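You operate a simulated robot arm through the tools that you are given. There is no shell and no other tool.

You are at the controls of a simulated robot arm. One attempt, no reset.

## Task
Fit the divider in the slots by the bin and lay the striped cloth in the napkin drawer.
Fine: shut the drawer after. Where these are worked on the way, their far stop is far enough and under half their travel is too little: napkin drawer.
Where things are to end (x, y in the base frame): striped cloth within 60 mm of [480, -840].

Only the result counts: the job must be done as asked and must still hold three seconds after the hand-in. Knocking over, shifting, dropping, spilling or breaking anything else fails it. Flat cloth is picked up by pressing the open fingertips on it (5 to 10 N) and closing them slowly along it; thin cloth reads only 2 to 8 mm in the jaws.

## Robot
A 7-joint arm with a two-finger parallel gripper, fixed in place. Base frame: the origin is at the foot of the arm, x ahead of it, y to its left, z up. Units: mm, rad, N and s.
Its first joint turns from -2.897 to 2.897 rad. Payload 3.43 kg.
The TCP is the grasp point between the finger pads, 30 mm short of the fingertips. In the tool frame z runs along the fingers and y along their closing line. Largest opening 94 mm; finger width 28, thickness 10; the body of the gripper, 50 by 96 mm, starts 55 mm behind the TCP.
Orientation is that of the tool frame in the base frame, as a unit quaternion [x, y, z, w]. With the fingers straight down and closing along the base's y, the tool's x points along the base's -x, its y along +y and its z along -z.

## Interface
- The arm moves only by the tool nudge_tool. Its argument "commands" is a list of rows, each an object (a shift or turn left out is 0, a gripper value left out holds the last) with "slide": the shift along the base's x, y, z in mm, a list of three; "rotation": the turn, a rotation vector about the base's x, y, z in rad, a list of three; "hand": the finger opening in mm, from 0 to 94. In form: [{"slide": [dx, dy, dz], "rotation": [rx, ry, rz], "hand": hand}, ...]. A call has 1 to 20 rows; each row is the pose to reach, as a shift and turn from the pose commanded when the call began. Each row takes 0.2 s and may step no farther than 50 mm and 0.15 rad from the row before; otherwise, or with a gripper value out of range, the whole call is refused. A pose out of reach is approached as far as the arm can. The call stops where the force on the tool passes 40 N (or 10 N more than at its start, if that is more) or the arm is blocked; 0.2 s more then pass. The fingers move at their own pace (about 45 mm/s each) and stop on an object; they squeeze with about 35 N. The grip force told is the motor's: it shows also when the fingers shut on nothing. Time passes only in rows, and 0.2 s behind the last, so rows that repeat a pose let the fingers close. It gives the time, the measured TCP pose, the force on the tool (base axes), the opening and the grip force at its end, in the units of the frame above (readings bear some noise), with the torque about the TCP (base axes, N m) and any sound that the robot's microphone picked up.
- Cameras (640 x 400 px; columns grow to the right, rows downward): "scene" is fixed at [49.3, -501.6, 1445.8]; the picture's right is [-0.50, -0.87, 0.00], its down [-0.73, 0.42, -0.53] and it looks along [0.46, -0.27, -0.85] (base axes); focal length 370 px, centre (320, 200). "wrist" rides on the gripper at [76, 14, -103] in the tool frame; the picture's right is [-0.18, 0.98, 0.00], its down [-0.75, -0.14, -0.64] and it looks along [-0.63, -0.12, 0.77] (tool axes); focal length 243 px, centre (320, 200). There is no depth. A picture from a camera that has moved, and an enlarged one, comes with that camera's place and axes in the base frame and with its lens.
- capture(camera): a new picture of that camera. It takes no simulated time.
- slide_trunk(by): slides the trunk up (or, below 0, down) by that many mm; the arm rides with it, the base frame stays. It gives what a move gives, with no picture.
- close_up(camera, box): a new picture of the part [left, top, right, bottom] of that camera's present view, enlarged. It takes no simulated time.
- job_done(): hands the job in; it is judged then, once.

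Nothing tells you positions but the pictures and the camera data. Unless the task says otherwise, let go and move clear before handing in.

The tools are called as a command line: name --argument value ..., lists and objects as JSON in quotes. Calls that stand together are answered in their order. nudge_tool: Moves the arm, as the interface text tells. Its arguments: {"type":"object","properties":{"commands":{"type":"array","items":{"type":"object","properties":{"slide":{"type":"array","items":{"type":"number"}},"rotation":{"type":"array","items":{"type":"number"}},"hand":{"type":"number"}}}}},"required":["commands"]} The other tools are called the same way: slide_trunk (by) slides the trunk up or down; capture (camera) takes a picture; close_up (camera, box) takes an enlarged picture of a part of a camera's view; job_done () hands the job in.

At the start:

```text
time_s: 0.0
position: [339.2, -561.5, 1136.2]
orientation: [0.001, 1.0, -0.002, 0.0]
force: [-0.3, 0.6, -0.6]
ft_torque: [-0.01, 0.01, 0.0]
gripper_width: 94.2
gripper_force: 0.0
trunk travel left (down, up): [-300.0, 310.0]
```

scene: 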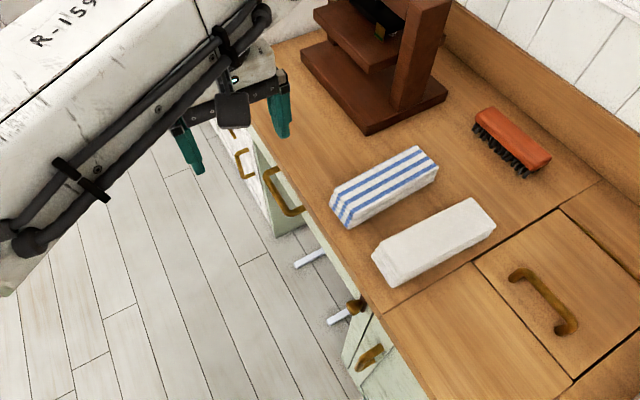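
wrist: 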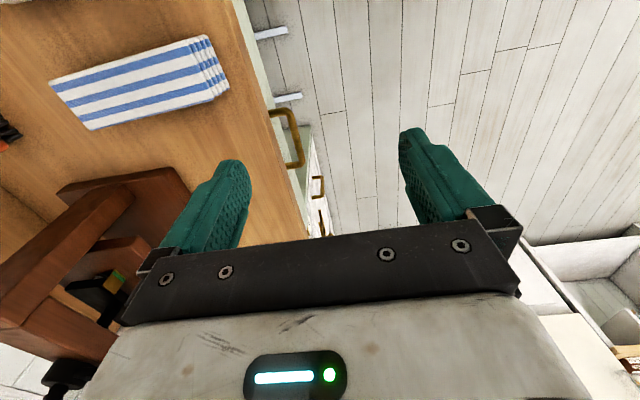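

I see a counter with two folded cloths (one blue-striped, one white), a brush, a brown wooden stand, a lidded bin on the right, and drawers with brass handles at the counter front. I'll look closer before moving.

close_up --camera "scene" --box '[200, 100, 440, 250]'

close_up --camera "scene" --box '[280, 220, 520, 400]'

close_up --camera "scene" --box '[280, 0, 560, 175]'

close_up --camera "wrist" --box '[160, 0, 400, 150]'

close_up --camera "wrist" --box '[480, 200, 640, 400]'

close_up --camera "wrist" --box '[0, 150, 200, 400]'

```text
2.67 times, centred on (320, 175) of scene
camera zoom: at [49.3, -501.6, 1445.8], right [-0.5, -0.87, 0.0], down [-0.73, 0.42, -0.53], along [0.46, -0.27, -0.85], focal length 985 px, centre (320, 267)
```

zoom: 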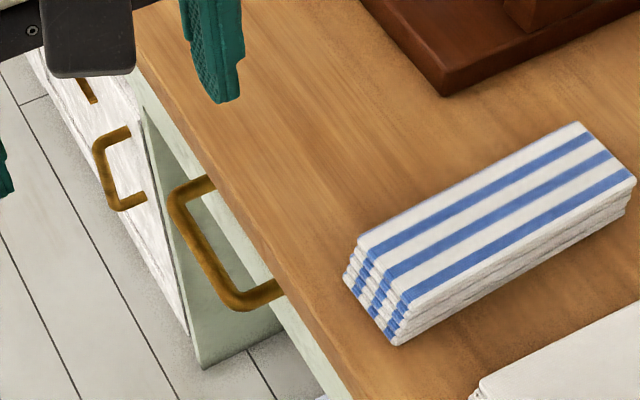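

```text
2.22 times, centred on (400, 310) of scene
camera zoom: at [49.3, -501.6, 1445.8], right [-0.5, -0.87, 0.0], down [-0.73, 0.42, -0.53], along [0.46, -0.27, -0.85], focal length 821 px, centre (142, -44)
```

zoom: 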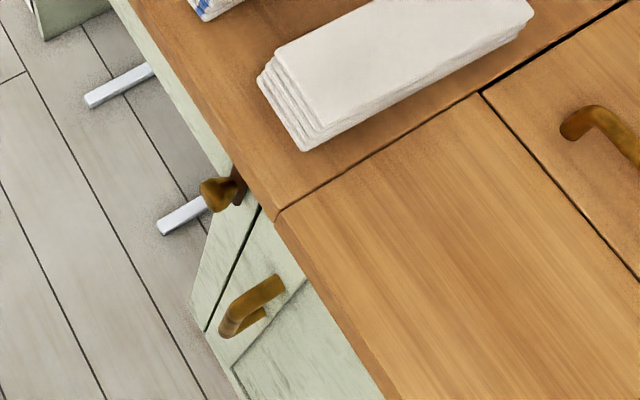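

```text
2.29 times, centred on (420, 88) of scene
camera zoom: at [49.3, -501.6, 1445.8], right [-0.5, -0.87, 0.0], down [-0.73, 0.42, -0.53], along [0.46, -0.27, -0.85], focal length 844 px, centre (91, 457)
```

zoom: 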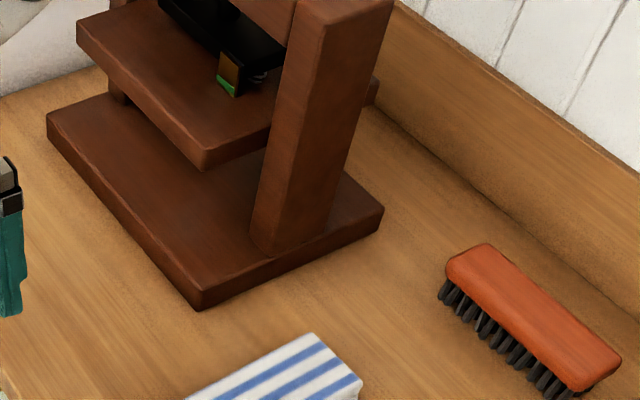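

```text
2.67 times, centred on (280, 75) of wrist
camera zoom: at [263.3, -546.2, 1238.9], right [0.18, 0.98, 0.0], down [0.75, -0.14, 0.64], along [0.63, -0.12, -0.77], focal length 647 px, centre (427, 533)
```

zoom: 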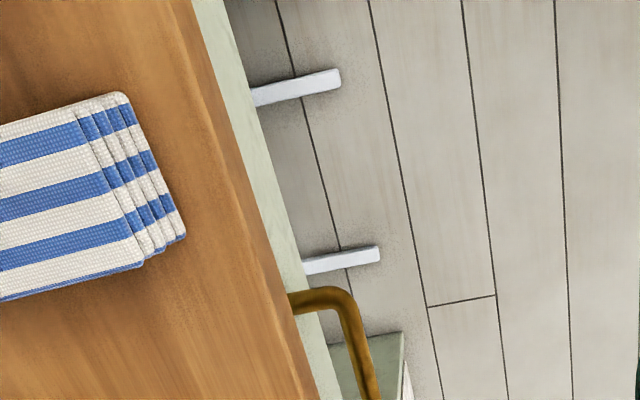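

```text
2.00 times, centred on (560, 300) of wrist
camera zoom: at [263.3, -546.2, 1238.9], right [0.18, 0.98, 0.0], down [0.75, -0.14, 0.64], along [0.63, -0.12, -0.77], focal length 485 px, centre (-160, 0)
```

zoom: 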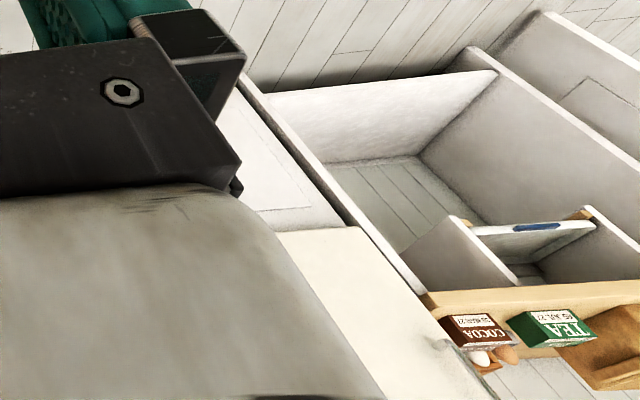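

```text
1.60 times, centred on (100, 275) of wrist
camera zoom: at [263.3, -546.2, 1238.9], right [0.18, 0.98, 0.0], down [0.75, -0.14, 0.64], along [0.63, -0.12, -0.77], focal length 388 px, centre (672, 80)
```

zoom: 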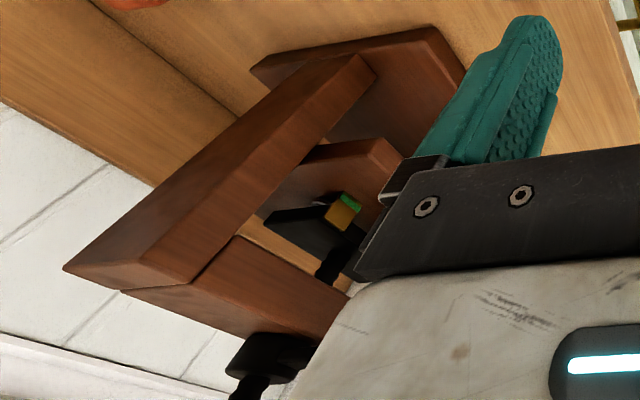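

The drawer below the counter edge near (460, -635) is probably the napkin drawer. The divider and bin aren't identified yet, so I'll turn the wrist camera to look around.

nudge_tool --commands '[{"rotation": [0, 0, 0.13]}, {"rotation": [0, 0, 0.26]}, {"rotation": [0, 0, 0.39]}, {"rotation": [0, 0, 0.52]}, {"rotation": [0, 0, 0.65]}, {"rotation": [0, 0, 0.78]}]'

capture --camera "wrist"

nudge_tool --commands '[{"rotation": [0, 0, 0.13]}, {"rotation": [0, 0, 0.26]}, {"rotation": [0, 0, 0.39]}, {"rotation": [0, 0, 0.52]}, {"rotation": [0, 0, 0.65]}, {"rotation": [0, 0, 0.78]}]'

capture --camera "wrist"

```text
time_s: 1.4
position: [339.5, -558.7, 1135.2]
orientation: [-0.381, 0.925, -0.001, 0.001]
force: [0.4, 0.0, 0.0]
ft_torque: [0.0, -0.02, 0.0]
gripper_width: 94.0
gripper_force: 0.0
trunk travel left (down, up): [-300.0, 310.0]
```

```text
taken
camera wrist: at [274.7, -603.5, 1238.9], right [-0.56, 0.83, 0.0], down [0.63, 0.43, 0.64], along [0.53, 0.36, -0.77], focal length 243 px, centre (320, 200)
```

wrist: 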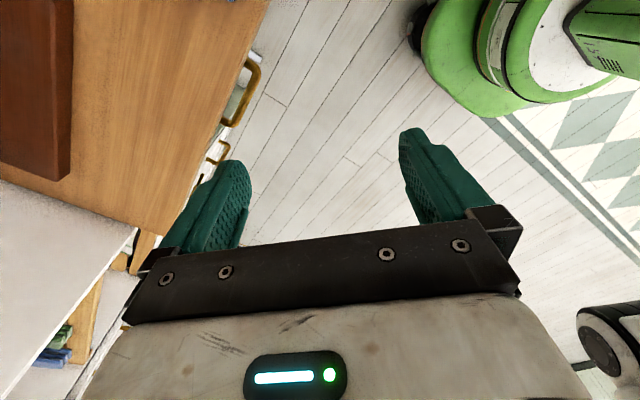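

```text
time_s: 2.8
position: [340.2, -560.4, 1135.4]
orientation: [-0.704, 0.71, -0.002, 0.0]
force: [0.3, 0.5, -2.1]
ft_torque: [0.01, 0.0, 0.01]
gripper_width: 94.1
gripper_force: 0.1
trunk travel left (down, up): [-300.0, 310.0]
```

```text
taken
camera wrist: at [324.4, -636.1, 1239.0], right [-0.98, 0.19, 0.0], down [0.15, 0.75, 0.64], along [0.13, 0.63, -0.77], focal length 243 px, centre (320, 200)
```

wrist: 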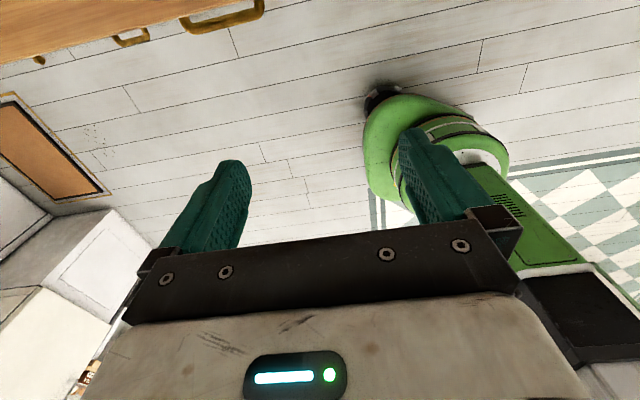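

Turning toward +y shows only floor, the robot foot and far furniture. I'll turn the other way to look at the counter and its right-hand end.

nudge_tool --commands '[{"rotation": [0, 0, -0.14]}, {"rotation": [0, 0, -0.28]}, {"rotation": [0, 0, -0.42]}, {"rotation": [0, 0, -0.56]}, {"rotation": [0, 0, -0.7]}, {"rotation": [0, 0, -0.84]}, {"rotation": [0, 0, -0.98]}, {"rotation": [0, 0, -1.12]}, {"rotation": [0, 0, -1.26]}, {"rotation": [0, 0, -1.4]}, {"rotation": [0, 0, -1.54]}, {"rotation": [0, 0, -1.68]}, {"rotation": [0, 0, -1.82]}, {"rotation": [0, 0, -1.96]}, {"rotation": [0, 0, -2.1]}, {"rotation": [0, 0, -2.24]}, {"rotation": [0, 0, -2.36]}]'

capture --camera "wrist"

nudge_tool --commands '[{"rotation": [0, 0, -0.13]}, {"rotation": [0, 0, -0.26]}, {"rotation": [0, 0, -0.39]}, {"rotation": [0, 0, -0.52]}, {"rotation": [0, 0, -0.65]}, {"rotation": [0, 0, -0.78]}]'

capture --camera "wrist"

nudge_tool --commands '[{"rotation": [0, 0, -0.13]}, {"rotation": [0, 0, -0.26]}, {"rotation": [0, 0, -0.39]}, {"rotation": [0, 0, -0.52]}, {"rotation": [0, 0, -0.65]}, {"rotation": [0, 0, -0.78]}]'

capture --camera "wrist"

capture --camera "scene"

```text
time_s: 6.4
position: [338.1, -561.4, 1132.8]
orientation: [0.392, 0.92, 0.003, 0.001]
force: [-0.7, 0.1, 0.0]
ft_torque: [0.03, 0.0, -0.01]
gripper_width: 93.7
gripper_force: 0.2
trunk travel left (down, up): [-300.0, 310.0]
```

```text
taken
camera wrist: at [295.5, -496.8, 1235.7], right [0.84, 0.55, 0.01], down [0.42, -0.64, 0.64], along [0.36, -0.53, -0.77], focal length 243 px, centre (320, 200)
```

wrist: 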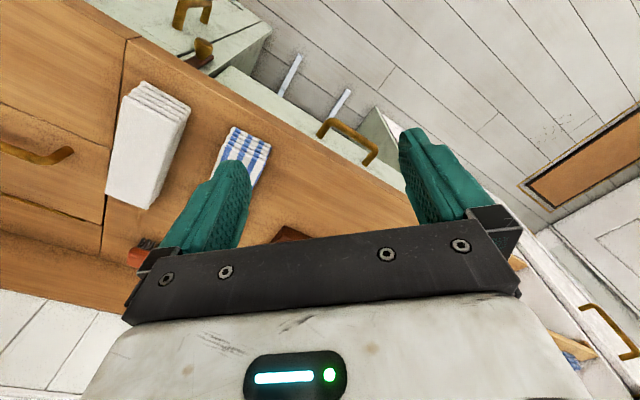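

```text
time_s: 7.8
position: [340.2, -641.7, 1184.6]
orientation: [0.661, 0.75, -0.006, -0.007]
force: [-1.4, 1.7, -0.9]
ft_torque: [-0.01, -0.05, 0.03]
gripper_width: 94.1
gripper_force: 0.0
out of reach, approached as far as the arm can: row 2, 3, 4, 5, 6
trunk travel left (down, up): [-300.0, 310.0]
```

```text
taken
camera wrist: at [345.7, -564.3, 1286.6], right [1.0, -0.06, -0.02], down [-0.03, -0.76, 0.64], along [-0.05, -0.64, -0.77], focal length 243 px, centre (320, 200)
```

wrist: 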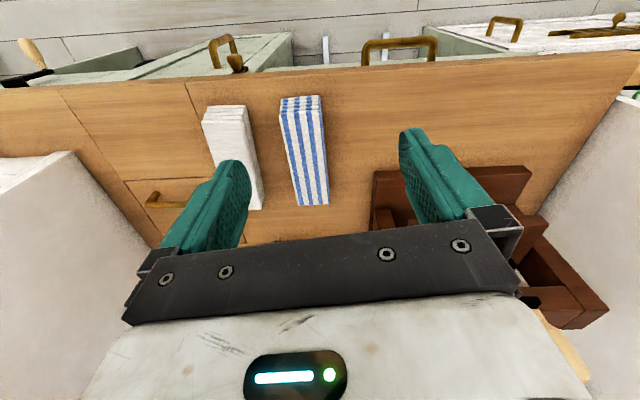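

```text
time_s: 9.2
position: [318.0, -636.7, 1178.5]
orientation: [0.699, 0.714, 0.012, -0.023]
force: [-0.7, 0.2, -0.4]
ft_torque: [-0.01, 0.02, 0.01]
gripper_width: 94.0
gripper_force: 0.1
out of reach, approached as far as the arm can: row 1, 2, 3, 4, 5, 6
trunk travel left (down, up): [-300.0, 310.0]
```

```text
taken
camera wrist: at [332.6, -564.7, 1284.7], right [0.99, -0.16, -0.02], down [-0.12, -0.79, 0.61], along [-0.12, -0.6, -0.79], focal length 243 px, centre (320, 200)
```

wrist: 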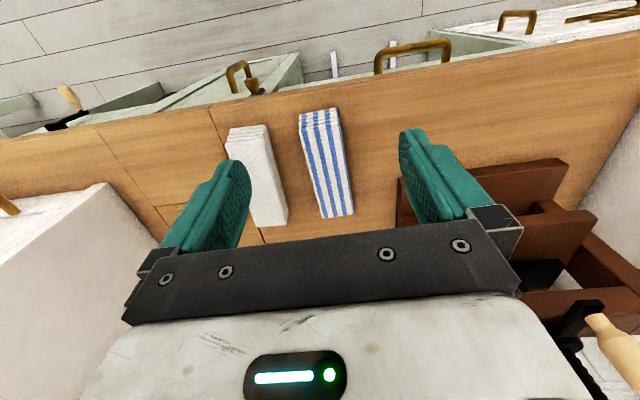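

```text
taken
```

scene: 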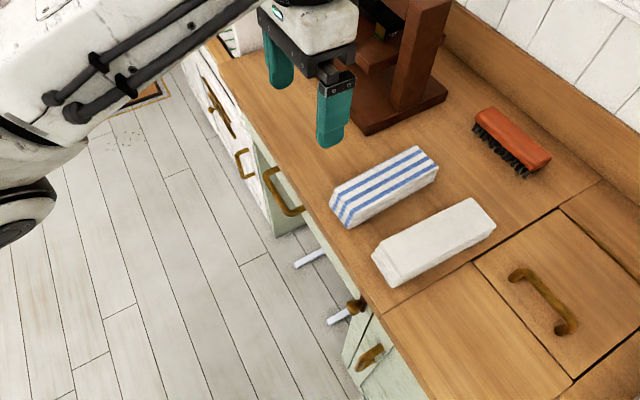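

The view is upside down but clear: the counter front has a drawer handle, pale rods below it, and a green pull-out with a brass handle further to -x. I'll zoom in on those.

close_up --camera "wrist" --box '[160, 0, 480, 130]'

close_up --camera "wrist" --box '[0, 60, 240, 220]'

close_up --camera "scene" --box '[180, 20, 300, 130]'

close_up --camera "scene" --box '[320, 290, 440, 400]'

close_up --camera "wrist" --box '[440, 0, 640, 100]'

```text
2.00 times, centred on (320, 65) of wrist
camera zoom: at [332.6, -564.7, 1284.7], right [0.99, -0.16, -0.02], down [-0.12, -0.79, 0.61], along [-0.12, -0.6, -0.79], focal length 485 px, centre (320, 470)
```

zoom: 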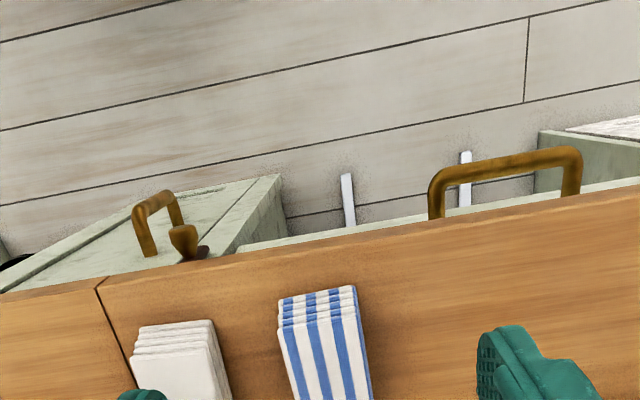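

```text
2.50 times, centred on (120, 140) of wrist
camera zoom: at [332.6, -564.7, 1284.7], right [0.99, -0.16, -0.02], down [-0.12, -0.79, 0.61], along [-0.12, -0.6, -0.79], focal length 606 px, centre (820, 350)
```

zoom: 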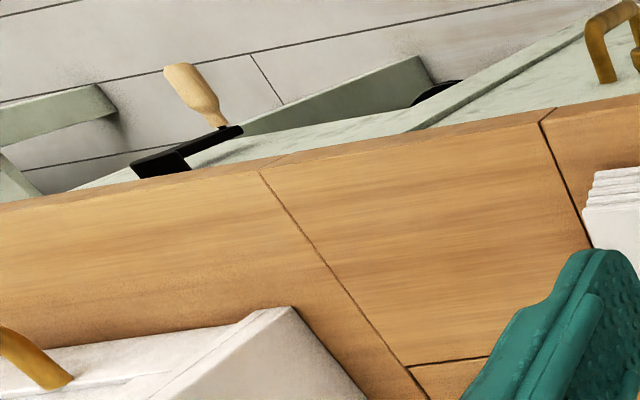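

```text
3.64 times, centred on (240, 75) of scene
camera zoom: at [49.3, -501.6, 1445.8], right [-0.5, -0.87, 0.0], down [-0.73, 0.42, -0.53], along [0.46, -0.27, -0.85], focal length 1344 px, centre (611, 654)
```

zoom: 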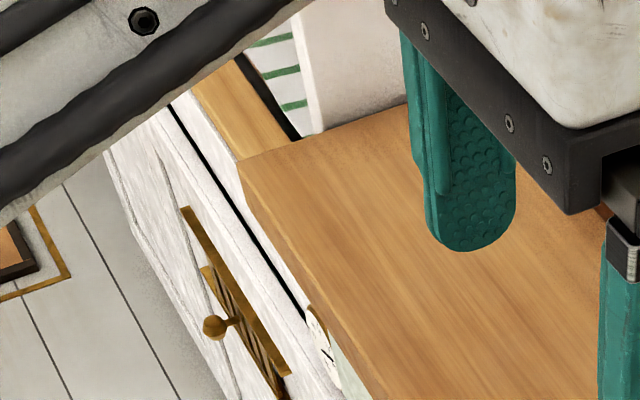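

```text
3.64 times, centred on (380, 345) of scene
camera zoom: at [49.3, -501.6, 1445.8], right [-0.5, -0.87, 0.0], down [-0.73, 0.42, -0.53], along [0.46, -0.27, -0.85], focal length 1344 px, centre (102, -327)
```

zoom: 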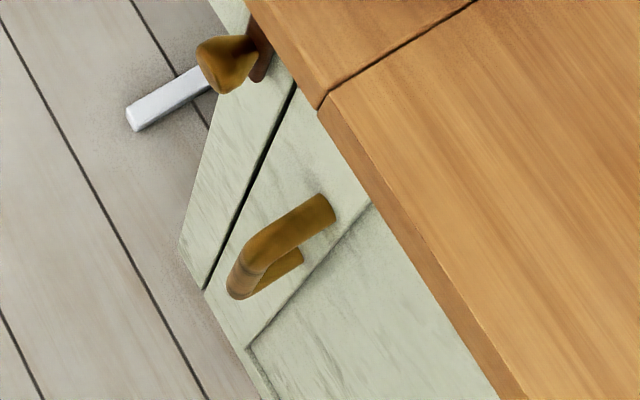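

```text
3.20 times, centred on (540, 50) of wrist
camera zoom: at [332.6, -564.7, 1284.7], right [0.99, -0.16, -0.02], down [-0.12, -0.79, 0.61], along [-0.12, -0.6, -0.79], focal length 776 px, centre (-384, 680)
```

zoom: 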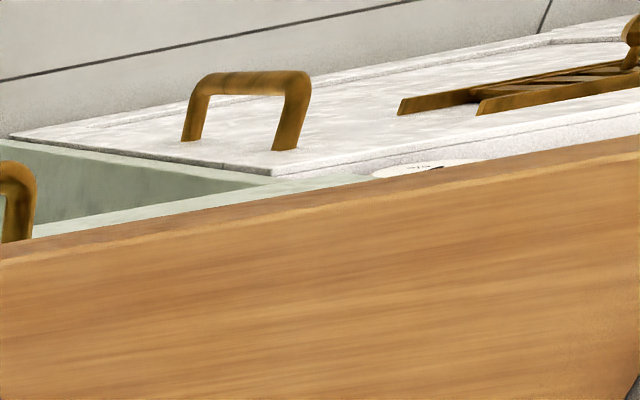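

The counter fronts are a napkin drawer candidate with open rails beneath, a green door with a latch, and a white panel with a label. I'll bring the yaw back, then go in front of the counter and look at the front faces with the tool tilted.

nudge_tool --commands '[{"rotation": [0, 0, 0.13]}, {"rotation": [0, 0, 0.26]}, {"rotation": [0, 0, 0.39]}, {"rotation": [0, 0, 0.52]}, {"rotation": [0, 0, 0.65]}, {"rotation": [0, 0, 0.78]}, {"rotation": [0, 0, 0.91]}, {"rotation": [0, 0, 1.04]}, {"rotation": [0, 0, 1.17]}, {"rotation": [0, 0, 1.3]}, {"rotation": [0, 0, 1.43]}, {"rotation": [0, 0, 1.56]}]'

```text
time_s: 11.8
position: [317.5, -637.7, 1178.6]
orientation: [-0.007, 1.0, -0.007, -0.024]
force: [0.4, -0.1, 0.1]
ft_torque: [-0.01, 0.02, -0.04]
gripper_width: 93.9
gripper_force: 0.0
trunk travel left (down, up): [-300.0, 310.0]
```

nudge_tool --commands '[{"slide": [0, 45, 0], "rotation": [0.014, -0.048, 0.1]}, {"slide": [0, 90, -10], "rotation": [0.014, -0.048, 0.23]}, {"slide": [0, 135, -20], "rotation": [0.014, -0.048, 0.36]}, {"slide": [0, 180, -30], "rotation": [0.014, -0.048, 0.49]}, {"slide": [0, 225, -40], "rotation": [0.014, -0.048, 0.62]}, {"slide": [0, 270, -50], "rotation": [0.014, -0.048, 0.75]}, {"slide": [0, 300, -60], "rotation": [0.014, -0.048, 0.88]}, {"slide": [0, 300, -70], "rotation": [0.014, -0.048, 1.01]}, {"slide": [0, 300, -80], "rotation": [0.014, -0.048, 1.14]}, {"slide": [0, 300, -80], "rotation": [0.014, -0.048, 1.27]}, {"slide": [0, 300, -80], "rotation": [0.014, -0.048, 1.4]}, {"slide": [0, 300, -80], "rotation": [0.014, -0.048, 1.54]}]'

nudge_tool --commands '[{"rotation": [-0.14, 0, 0]}, {"rotation": [-0.28, 0, 0]}, {"rotation": [-0.42, 0, 0]}, {"rotation": [-0.56, 0, 0]}, {"rotation": [-0.7, 0, 0]}, {"rotation": [-0.84, 0, 0]}, {"rotation": [-0.98, 0, 0]}, {"rotation": [-1.12, 0, 0]}]'

capture --camera "wrist"

```text
time_s: 14.4
position: [317.3, -337.4, 1098.4]
orientation: [-0.701, 0.713, -0.016, 0.009]
force: [-0.1, -0.7, -0.2]
ft_torque: [-0.02, 0.0, -0.02]
gripper_width: 94.0
gripper_force: 0.0
trunk travel left (down, up): [-300.0, 310.0]
```

```text
time_s: 16.2
position: [351.7, -367.2, 1119.0]
orientation: [0.615, -0.599, 0.399, 0.322]
force: [0.3, 0.1, -0.7]
ft_torque: [-0.02, -0.02, 0.01]
gripper_width: 94.0
gripper_force: 0.1
out of reach, approached as far as the arm can: row 7, 8
trunk travel left (down, up): [-300.0, 310.0]
```

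```text
taken
camera wrist: at [324.3, -315.3, 1233.3], right [-0.97, 0.01, -0.24], down [0.1, 0.93, -0.34], along [0.22, -0.36, -0.91], focal length 243 px, centre (320, 200)
```

wrist: 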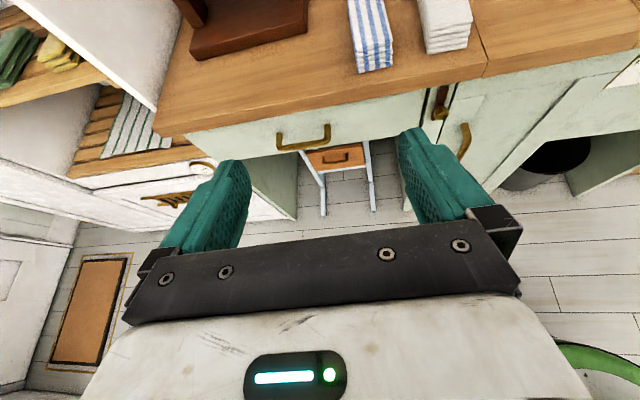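

Now I have an upright view of the counter front. I'll zoom in on the parts.

close_up --camera "wrist" --box '[260, 90, 420, 230]'

close_up --camera "wrist" --box '[0, 0, 260, 260]'

close_up --camera "wrist" --box '[420, 60, 640, 220]'

close_up --camera "wrist" --box '[150, 90, 260, 200]'

```text
2.86 times, centred on (340, 160) of wrist
camera zoom: at [324.3, -315.3, 1233.3], right [-0.97, 0.01, -0.24], down [0.1, 0.93, -0.34], along [0.22, -0.36, -0.91], focal length 693 px, centre (263, 314)
```

zoom: 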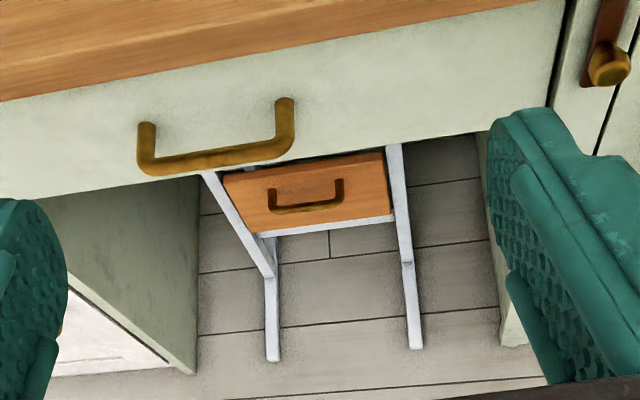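

```text
1.54 times, centred on (130, 130) of wrist
camera zoom: at [324.3, -315.3, 1233.3], right [-0.97, 0.01, -0.24], down [0.1, 0.93, -0.34], along [0.22, -0.36, -0.91], focal length 373 px, centre (612, 308)
```

zoom: 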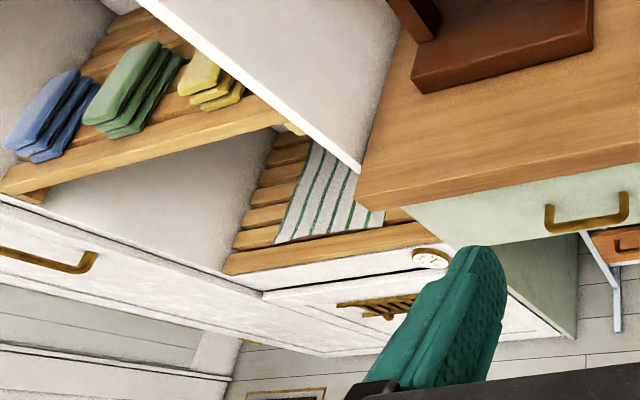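

```text
2.50 times, centred on (530, 140) of wrist
camera zoom: at [324.3, -315.3, 1233.3], right [-0.97, 0.01, -0.24], down [0.1, 0.93, -0.34], along [0.22, -0.36, -0.91], focal length 606 px, centre (-205, 350)
```

zoom: 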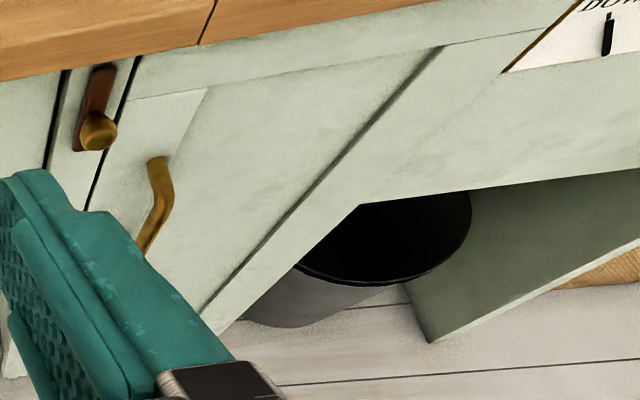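

```text
3.64 times, centred on (205, 145) of wrist
camera zoom: at [324.3, -315.3, 1233.3], right [-0.97, 0.01, -0.24], down [0.1, 0.93, -0.34], along [0.22, -0.36, -0.91], focal length 882 px, centre (738, 400)
```

zoom: 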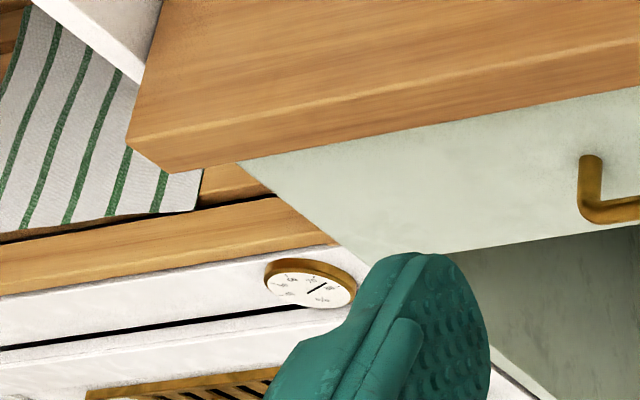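

There's a dark bin on the floor under the counter at smaller x, next to a sign, and a stool with a small drawer in the kneehole. I'll shift the camera toward -x to see the bin and its slots.

nudge_tool --commands '[{"slide": [-40, 0, 0]}, {"slide": [-80, 0, 0]}, {"slide": [-120, -10, 0]}, {"slide": [-160, -20, 0]}, {"slide": [-200, -30, 0]}, {"slide": [-240, -40, 0]}]'

capture --camera "wrist"

nudge_tool --commands '[{"slide": [-40, 0, 0], "rotation": [0, 0, -0.13]}, {"slide": [-80, 0, 0], "rotation": [0, 0, -0.26]}, {"slide": [-120, -10, 0], "rotation": [0, 0, -0.39]}, {"slide": [-160, -20, 0], "rotation": [0, 0, -0.52]}, {"slide": [-200, -30, 0], "rotation": [0, 0, -0.65]}]'

capture --camera "wrist"

```text
time_s: 16.9
position: [279.4, -367.7, 1165.5]
orientation: [0.665, -0.51, 0.325, 0.438]
force: [0.9, -0.7, 0.1]
ft_torque: [-0.02, 0.0, 0.0]
gripper_width: 94.1
gripper_force: 0.1
trunk travel left (down, up): [-300.0, 310.0]
stopped in row 3: the arm was blocked; the commanded pose is now the measured one
```

```text
taken
camera wrist: at [288.8, -306.2, 1277.6], right [-1.0, -0.02, 0.09], down [-0.05, 0.9, -0.44], along [-0.07, -0.44, -0.9], focal length 243 px, centre (320, 200)
```

wrist: 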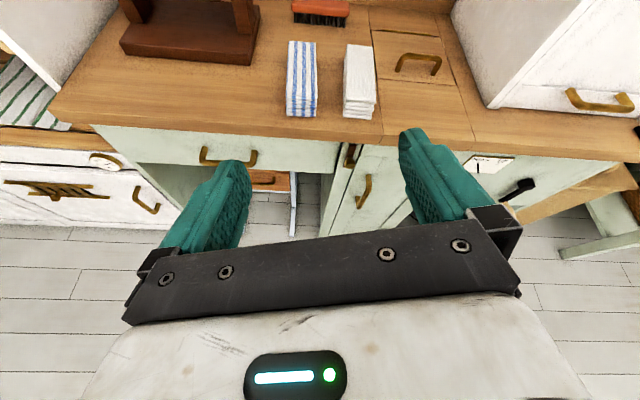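

```text
time_s: 17.7
position: [207.2, -372.6, 1204.5]
orientation: [0.592, -0.549, 0.225, 0.545]
force: [-0.3, 0.4, -1.2]
ft_torque: [-0.02, 0.0, 0.05]
gripper_width: 93.7
gripper_force: 0.1
trunk travel left (down, up): [-300.0, 310.0]
stopped in row 3: the arm was blocked; the commanded pose is now the measured one
```

```text
taken
camera wrist: at [251.5, -309.6, 1306.7], right [-0.93, 0.27, 0.23], down [0.12, 0.85, -0.51], along [-0.34, -0.45, -0.83], focal length 243 px, centre (320, 200)
```

wrist: 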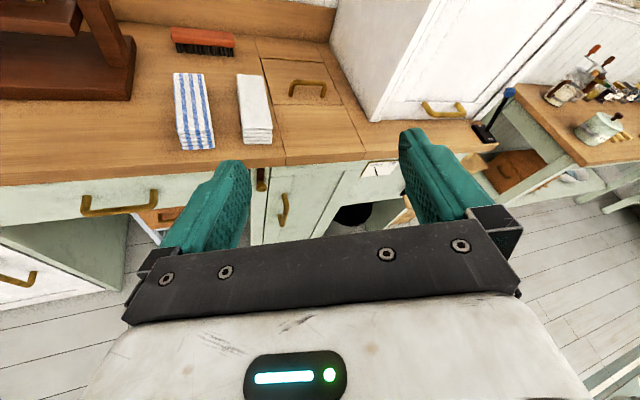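

close_up --camera "wrist" --box '[240, 130, 440, 250]'

close_up --camera "wrist" --box '[440, 30, 640, 220]'

close_up --camera "wrist" --box '[160, 20, 360, 160]'

```text
3.20 times, centred on (340, 190) of wrist
camera zoom: at [251.5, -309.6, 1306.7], right [-0.93, 0.27, 0.23], down [0.12, 0.85, -0.51], along [-0.34, -0.45, -0.83], focal length 776 px, centre (256, 232)
```

zoom: 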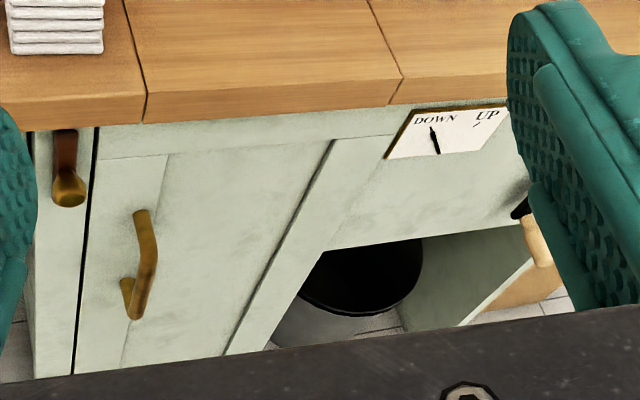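

```text
2.11 times, centred on (540, 125) of wrist
camera zoom: at [251.5, -309.6, 1306.7], right [-0.93, 0.27, 0.23], down [0.12, 0.85, -0.51], along [-0.34, -0.45, -0.83], focal length 511 px, centre (-143, 358)
```

zoom: 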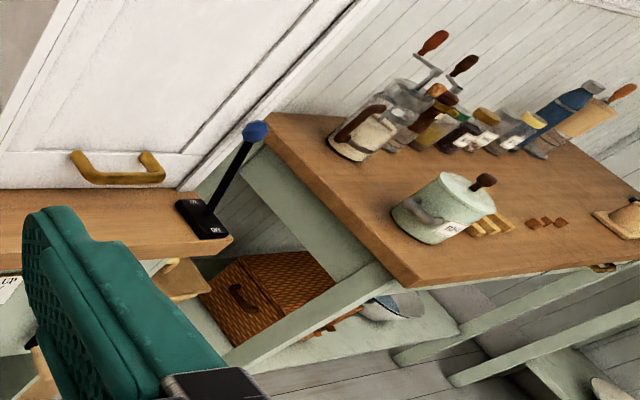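

```text
2.86 times, centred on (260, 90) of wrist
camera zoom: at [251.5, -309.6, 1306.7], right [-0.93, 0.27, 0.23], down [0.12, 0.85, -0.51], along [-0.34, -0.45, -0.83], focal length 693 px, centre (491, 514)
```

zoom: 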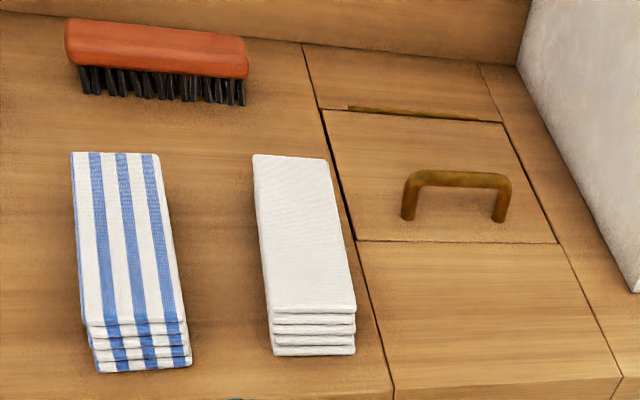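

I can see a bin under the counter, an UP/DOWN crank with a gauge, a lidded hatch and a lever. I still haven't found the divider, so I'll sweep the camera around toward +x.

nudge_tool --commands '[{"slide": [27, 16, 0], "rotation": [0, 0, 0.137]}, {"slide": [54, 35, 0], "rotation": [0, 0, 0.274]}, {"slide": [79, 56, 0], "rotation": [0, 0, 0.411]}, {"slide": [102, 78, 0], "rotation": [0, 0, 0.548]}, {"slide": [123, 103, 0], "rotation": [0, 0, 0.685]}, {"slide": [142, 128, 0], "rotation": [0, 0, 0.822]}, {"slide": [160, 156, 0], "rotation": [0, 0, 0.96]}]'

capture --camera "wrist"

nudge_tool --commands '[{"slide": [15, 29, 0], "rotation": [0, 0, 0.137]}, {"slide": [29, 58, 0], "rotation": [0, 0, 0.274]}, {"slide": [39, 89, 0], "rotation": [0, 0, 0.411]}, {"slide": [48, 119, 0], "rotation": [0, 0, 0.548]}, {"slide": [54, 152, 0], "rotation": [0, 0, 0.685]}, {"slide": [58, 183, 0], "rotation": [0, 0, 0.822]}, {"slide": [59, 216, 0], "rotation": [0, 0, 0.96]}]'

capture --camera "wrist"

```text
time_s: 19.0
position: [312.5, -309.3, 1234.7]
orientation: [0.702, -0.338, 0.394, 0.488]
force: [-0.2, -0.1, -0.7]
ft_torque: [0.0, 0.01, 0.01]
gripper_width: 94.0
gripper_force: 0.1
out of reach, approached as far as the arm can: row 4, 5, 6
trunk travel left (down, up): [-300.0, 310.0]
stopped in row 6: the arm was blocked; the commanded pose is now the measured one
```

```text
taken
camera wrist: at [312.3, -223.4, 1330.6], right [-0.93, -0.27, 0.25], down [-0.37, 0.72, -0.59], along [-0.02, -0.64, -0.77], focal length 243 px, centre (320, 200)
```

wrist: 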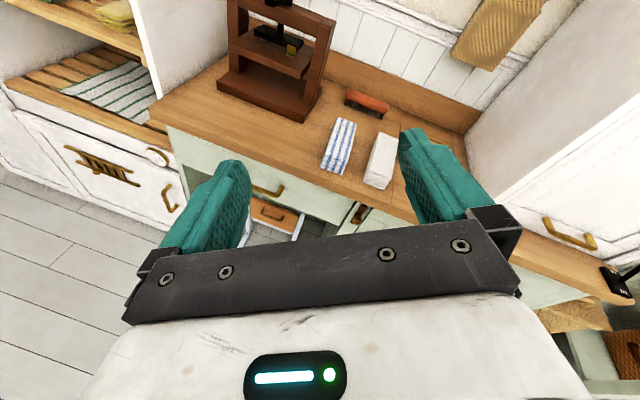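

```text
time_s: 19.5
position: [306.1, -313.0, 1274.7]
orientation: [0.657, -0.301, 0.432, 0.539]
force: [-0.7, -0.6, 0.1]
ft_torque: [0.01, 0.0, 0.0]
gripper_width: 94.1
gripper_force: 0.0
out of reach, approached as far as the arm can: row 2
trunk travel left (down, up): [-300.0, 310.0]
stopped in row 2: the arm was blocked; the commanded pose is now the measured one
```

```text
taken
camera wrist: at [304.2, -210.0, 1353.6], right [-0.93, -0.24, 0.28], down [-0.37, 0.6, -0.71], along [0.0, -0.76, -0.65], focal length 243 px, centre (320, 200)
```

wrist: 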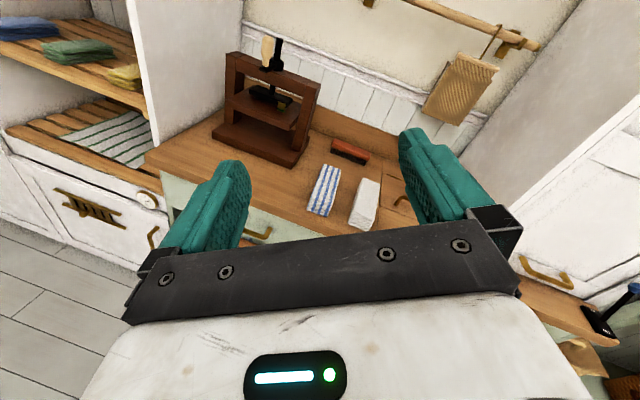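

I'll put the tool back to pointing straight down in a comfortable posture, because the arm is folded near its limits.

nudge_tool --commands '[{"slide": [3, -7, -10], "rotation": [0.129, -0.014, -0.047]}, {"slide": [6, -14, -20], "rotation": [0.257, -0.028, -0.094]}, {"slide": [9, -21, -30], "rotation": [0.386, -0.0425, -0.1415]}, {"slide": [12, -28, -40], "rotation": [0.514, -0.057, -0.189]}, {"slide": [15, -35, -50], "rotation": [0.643, -0.071, -0.236]}, {"slide": [18, -42, -60], "rotation": [0.771, -0.085, -0.283]}, {"slide": [21, -49, -70], "rotation": [0.9, -0.099, -0.33]}, {"slide": [24, -56, -80], "rotation": [1.029, -0.113, -0.377]}, {"slide": [27, -63, -90], "rotation": [1.157, -0.1275, -0.4245]}, {"slide": [30, -70, -100], "rotation": [1.286, -0.142, -0.472]}, {"slide": [33, -77, -110], "rotation": [1.414, -0.156, -0.519]}, {"slide": [36, -84, -120], "rotation": [1.543, -0.17, -0.566]}]'

```text
time_s: 22.1
position: [342.8, -394.8, 1155.9]
orientation: [0.708, -0.707, -0.002, 0.001]
force: [0.3, -0.4, 0.0]
ft_torque: [0.0, 0.0, 0.01]
gripper_width: 94.0
gripper_force: 0.0
trunk travel left (down, up): [-300.0, 310.0]
```

nudge_tool --commands '[{"slide": [15, 40, 0], "rotation": [0, 0, -0.13]}, {"slide": [30, 80, 0], "rotation": [0, 0, -0.26]}, {"slide": [45, 120, 0], "rotation": [0, 0, -0.39]}, {"slide": [60, 160, 0], "rotation": [0, 0, -0.52]}, {"slide": [75, 200, 0], "rotation": [0, 0, -0.65]}, {"slide": [90, 240, 0], "rotation": [0, 0, -0.78]}, {"slide": [105, 280, 0], "rotation": [0, 0, -0.91]}, {"slide": [120, 320, 0], "rotation": [0, 0, -1.04]}, {"slide": [135, 360, 0], "rotation": [0, 0, -1.17]}, {"slide": [140, 395, 0], "rotation": [0, 0, -1.3]}]'

capture --camera "wrist"

nudge_tool --commands '[{"slide": [-10, 45, 0], "rotation": [0, 0, 0.13]}, {"slide": [-20, 90, 0], "rotation": [0, 0, 0.26]}, {"slide": [-30, 135, 0], "rotation": [0, 0, 0.39]}, {"slide": [-45, 175, 0], "rotation": [0, 0, 0.52]}, {"slide": [-60, 215, 0], "rotation": [0, 0, 0.65]}, {"slide": [-80, 250, 0], "rotation": [0, 0, 0.78]}, {"slide": [-105, 280, 0], "rotation": [0, 0, 0.91]}, {"slide": [-130, 310, 0], "rotation": [0, 0, 1.04]}, {"slide": [-160, 340, 0], "rotation": [0, 0, 1.17]}, {"slide": [-190, 370, 0], "rotation": [0, 0, 1.3]}]'

capture --camera "wrist"

```text
time_s: 23.9
position: [456.3, -98.2, 1152.3]
orientation: [-0.288, 0.957, 0.003, 0.012]
force: [-0.3, -0.3, -0.5]
ft_torque: [0.11, -0.03, 0.04]
gripper_width: 94.1
gripper_force: 0.1
out of reach, approached as far as the arm can: row 8
trunk travel left (down, up): [-300.0, 310.0]
stopped in row 8: the force on the tool passed its limit at 133 N (the readings are from after the stop); the commanded pose is now the measured one
```

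```text
taken
camera wrist: at [382.9, -128.3, 1252.9], right [-0.39, 0.92, 0.0], down [0.69, 0.29, 0.66], along [0.61, 0.26, -0.75], focal length 243 px, centre (320, 200)
```

wrist: 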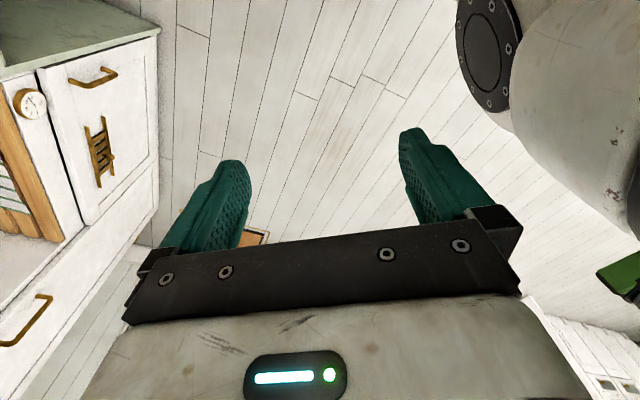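

```text
time_s: 24.1
position: [458.0, -96.2, 1151.1]
orientation: [-0.295, 0.955, -0.002, 0.016]
force: [8.5, -6.2, -2.2]
ft_torque: [0.57, 0.79, 0.06]
gripper_width: 94.0
gripper_force: 0.0
trunk travel left (down, up): [-300.0, 310.0]
stopped in row 1: the force on the tool passed its limit at 124 N (the readings are from after the stop); the commanded pose is now the measured one
```

```text
taken
camera wrist: at [384.0, -128.7, 1252.7], right [-0.4, 0.92, 0.0], down [0.68, 0.3, 0.67], along [0.61, 0.27, -0.75], focal length 243 px, centre (320, 200)
```

wrist: 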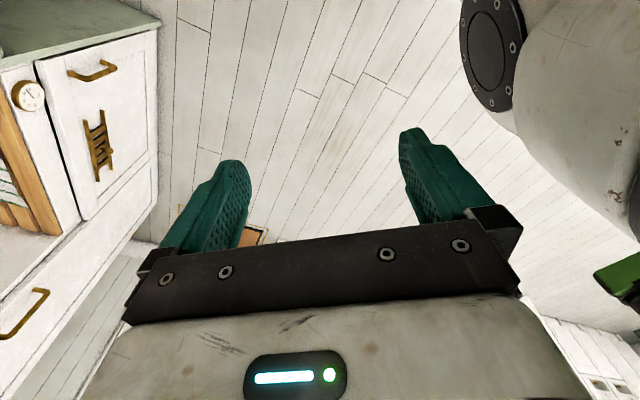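

Something was contacted there, probably the arm's own elbow, so I'll back off the way I came and look at the scene camera.

nudge_tool --commands '[{"slide": [-5, -30, 0]}, {"slide": [-12, -60, 0], "rotation": [0, 0, 0.1]}, {"slide": [-20, -100, 0], "rotation": [0, 0, 0.2]}]'

capture --camera "scene"

capture --camera "wrist"

```text
time_s: 24.9
position: [436.5, -197.0, 1150.5]
orientation: [-0.39, 0.92, 0.001, 0.016]
force: [0.2, -0.5, 0.6]
ft_torque: [-0.03, 0.0, 0.01]
gripper_width: 94.1
gripper_force: 0.0
trunk travel left (down, up): [-300.0, 310.0]
```

```text
taken
```

scene: 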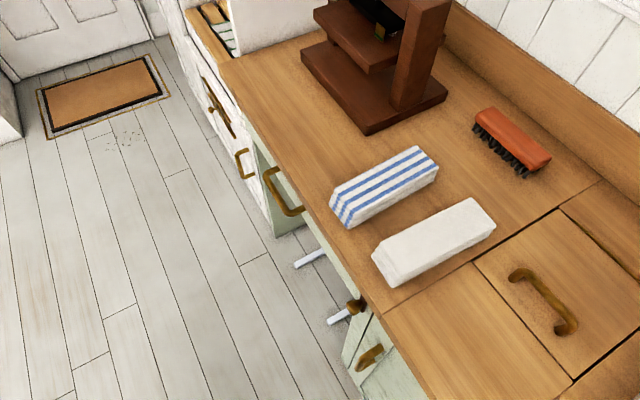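

```text
taken
camera wrist: at [370.3, -243.1, 1251.4], right [-0.58, 0.82, 0.0], down [0.61, 0.43, 0.67], along [0.54, 0.38, -0.75], focal length 243 px, centre (320, 200)
```

wrist: 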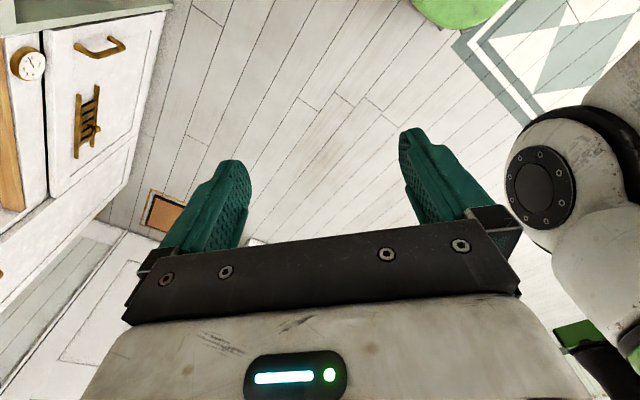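

The elbow hangs low on the +y side, so I'll stay clear of that direction. Next I'll move to about (130, -430) looking toward -y to inspect the bin area.

nudge_tool --commands '[{"slide": [-10, -30, 0], "rotation": [0, 0, -0.13]}, {"slide": [-20, -60, 0], "rotation": [0, 0, -0.26]}, {"slide": [-30, -90, 0], "rotation": [0, 0, -0.39]}, {"slide": [-45, -120, 0], "rotation": [0, 0, -0.52]}, {"slide": [-60, -150, 0], "rotation": [0, 0, -0.65]}, {"slide": [-75, -180, 0], "rotation": [0, 0, -0.78]}, {"slide": [-90, -200, 0], "rotation": [0, 0, -0.91]}, {"slide": [-110, -215, 0], "rotation": [0, 0, -1.04]}, {"slide": [-130, -225, 0], "rotation": [0, 0, -1.17]}, {"slide": [-150, -230, 0], "rotation": [0, 0, -1.3]}, {"slide": [-175, -233, 0], "rotation": [0, 0, -1.43]}, {"slide": [-200, -233, 0], "rotation": [0, 0, -1.56]}, {"slide": [-225, -233, 0], "rotation": [0, 0, -1.69]}, {"slide": [-250, -233, 0], "rotation": [0, 0, -1.82]}, {"slide": [-275, -233, 0], "rotation": [0, 0, -1.95]}, {"slide": [-290, -233, 0], "rotation": [0, 0, -2.08]}, {"slide": [-300, -233, 0], "rotation": [0, 0, -2.21]}, {"slide": [-306, -233, 0], "rotation": [0, 0, -2.34]}]'

capture --camera "wrist"

capture --camera "scene"

```text
time_s: 27.8
position: [285.6, -443.0, 1140.9]
orientation: [0.349, 0.937, 0.004, 0.024]
force: [-0.1, 0.6, -0.1]
ft_torque: [-0.02, 0.01, 0.0]
gripper_width: 94.0
gripper_force: 0.1
trunk travel left (down, up): [-300.0, 310.0]
stopped in row 14: the arm was blocked; the commanded pose is now the measured one
```

```text
taken
camera wrist: at [232.1, -381.1, 1240.5], right [0.78, 0.62, 0.03], down [0.45, -0.59, 0.67], along [0.44, -0.51, -0.74], focal length 243 px, centre (320, 200)
```

wrist: 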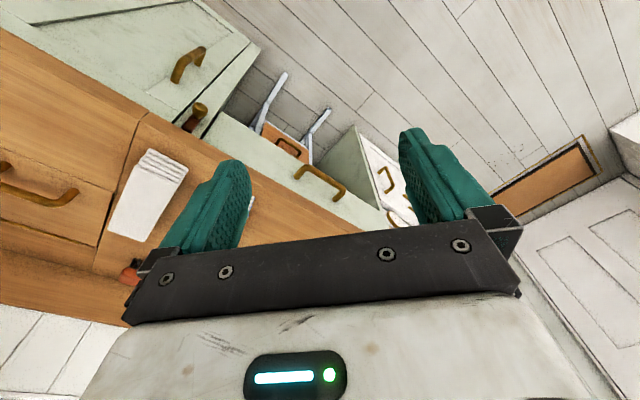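

```text
taken
```

scene: 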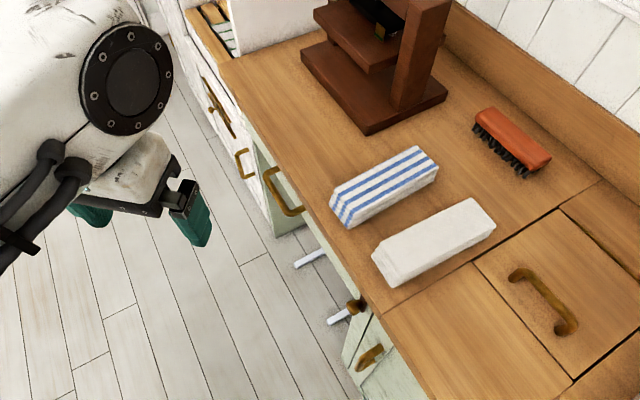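

nudge_tool --commands '[{"slide": [-30, -5, 0], "rotation": [0, 0, 0.0]}, {"slide": [-60, -10, 0]}, {"slide": [-90, -15, 0]}, {"slide": [-120, -20, 0]}, {"slide": [-150, -25, 0]}, {"slide": [-180, -30, 0]}]'

capture --camera "wrist"

```text
time_s: 29.4
position: [142.0, -488.6, 1136.4]
orientation: [0.311, 0.95, 0.008, 0.027]
force: [0.0, 0.1, -0.2]
ft_torque: [0.01, -0.01, 0.03]
gripper_width: 94.1
gripper_force: 0.0
trunk travel left (down, up): [-300.0, 310.0]
stopped in row 6: the arm was blocked; the commanded pose is now the measured one
```

```text
taken
camera wrist: at [83.9, -432.4, 1235.1], right [0.73, 0.68, 0.04], down [0.49, -0.56, 0.67], along [0.48, -0.47, -0.74], focal length 243 px, centre (320, 200)
```

wrist: 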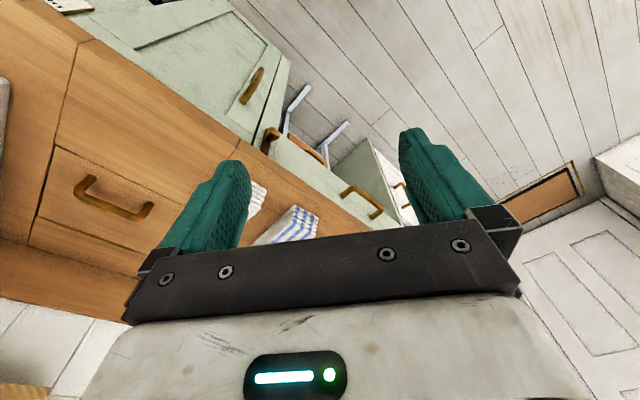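

nudge_tool --commands '[{"slide": [0, -10, -10], "rotation": [0, 0, -0.1]}, {"slide": [0, -20, -20], "rotation": [0, 0, -0.2]}, {"slide": [0, -20, -30], "rotation": [0, 0, -0.3]}, {"slide": [0, -20, -40], "rotation": [0, 0, -0.4]}, {"slide": [0, -20, -50], "rotation": [0, 0, -0.5]}, {"slide": [0, -20, -60], "rotation": [0, 0, -0.6]}, {"slide": [0, -20, -70], "rotation": [0, 0, -0.7]}, {"slide": [0, -20, -80], "rotation": [0, 0, -0.8]}]'

capture --camera "wrist"

capture --camera "scene"

```text
time_s: 31.2
position: [122.4, -522.8, 1048.2]
orientation: [0.656, 0.754, 0.006, 0.033]
force: [0.2, 0.0, 0.2]
ft_torque: [0.01, 0.0, 0.0]
gripper_width: 94.2
gripper_force: 0.1
out of reach, approached as far as the arm can: row 8
trunk travel left (down, up): [-300.0, 310.0]
```

```text
taken
camera wrist: at [120.5, -440.7, 1149.2], right [1.0, -0.04, 0.06], down [-0.07, -0.74, 0.66], along [0.01, -0.67, -0.75], focal length 243 px, centre (320, 200)
```

wrist: 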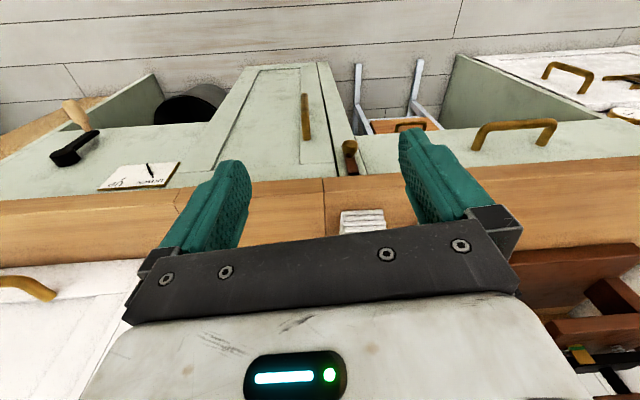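

```text
taken
```

scene: 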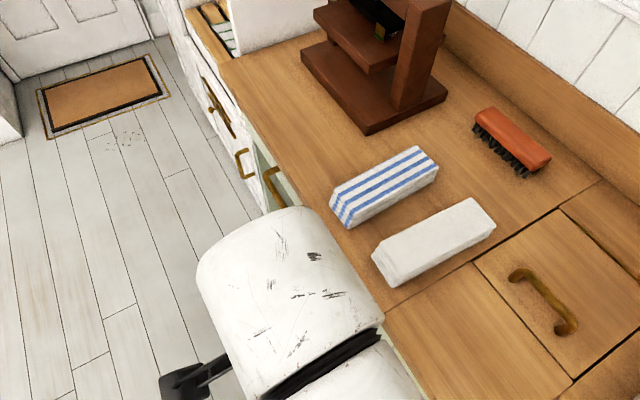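

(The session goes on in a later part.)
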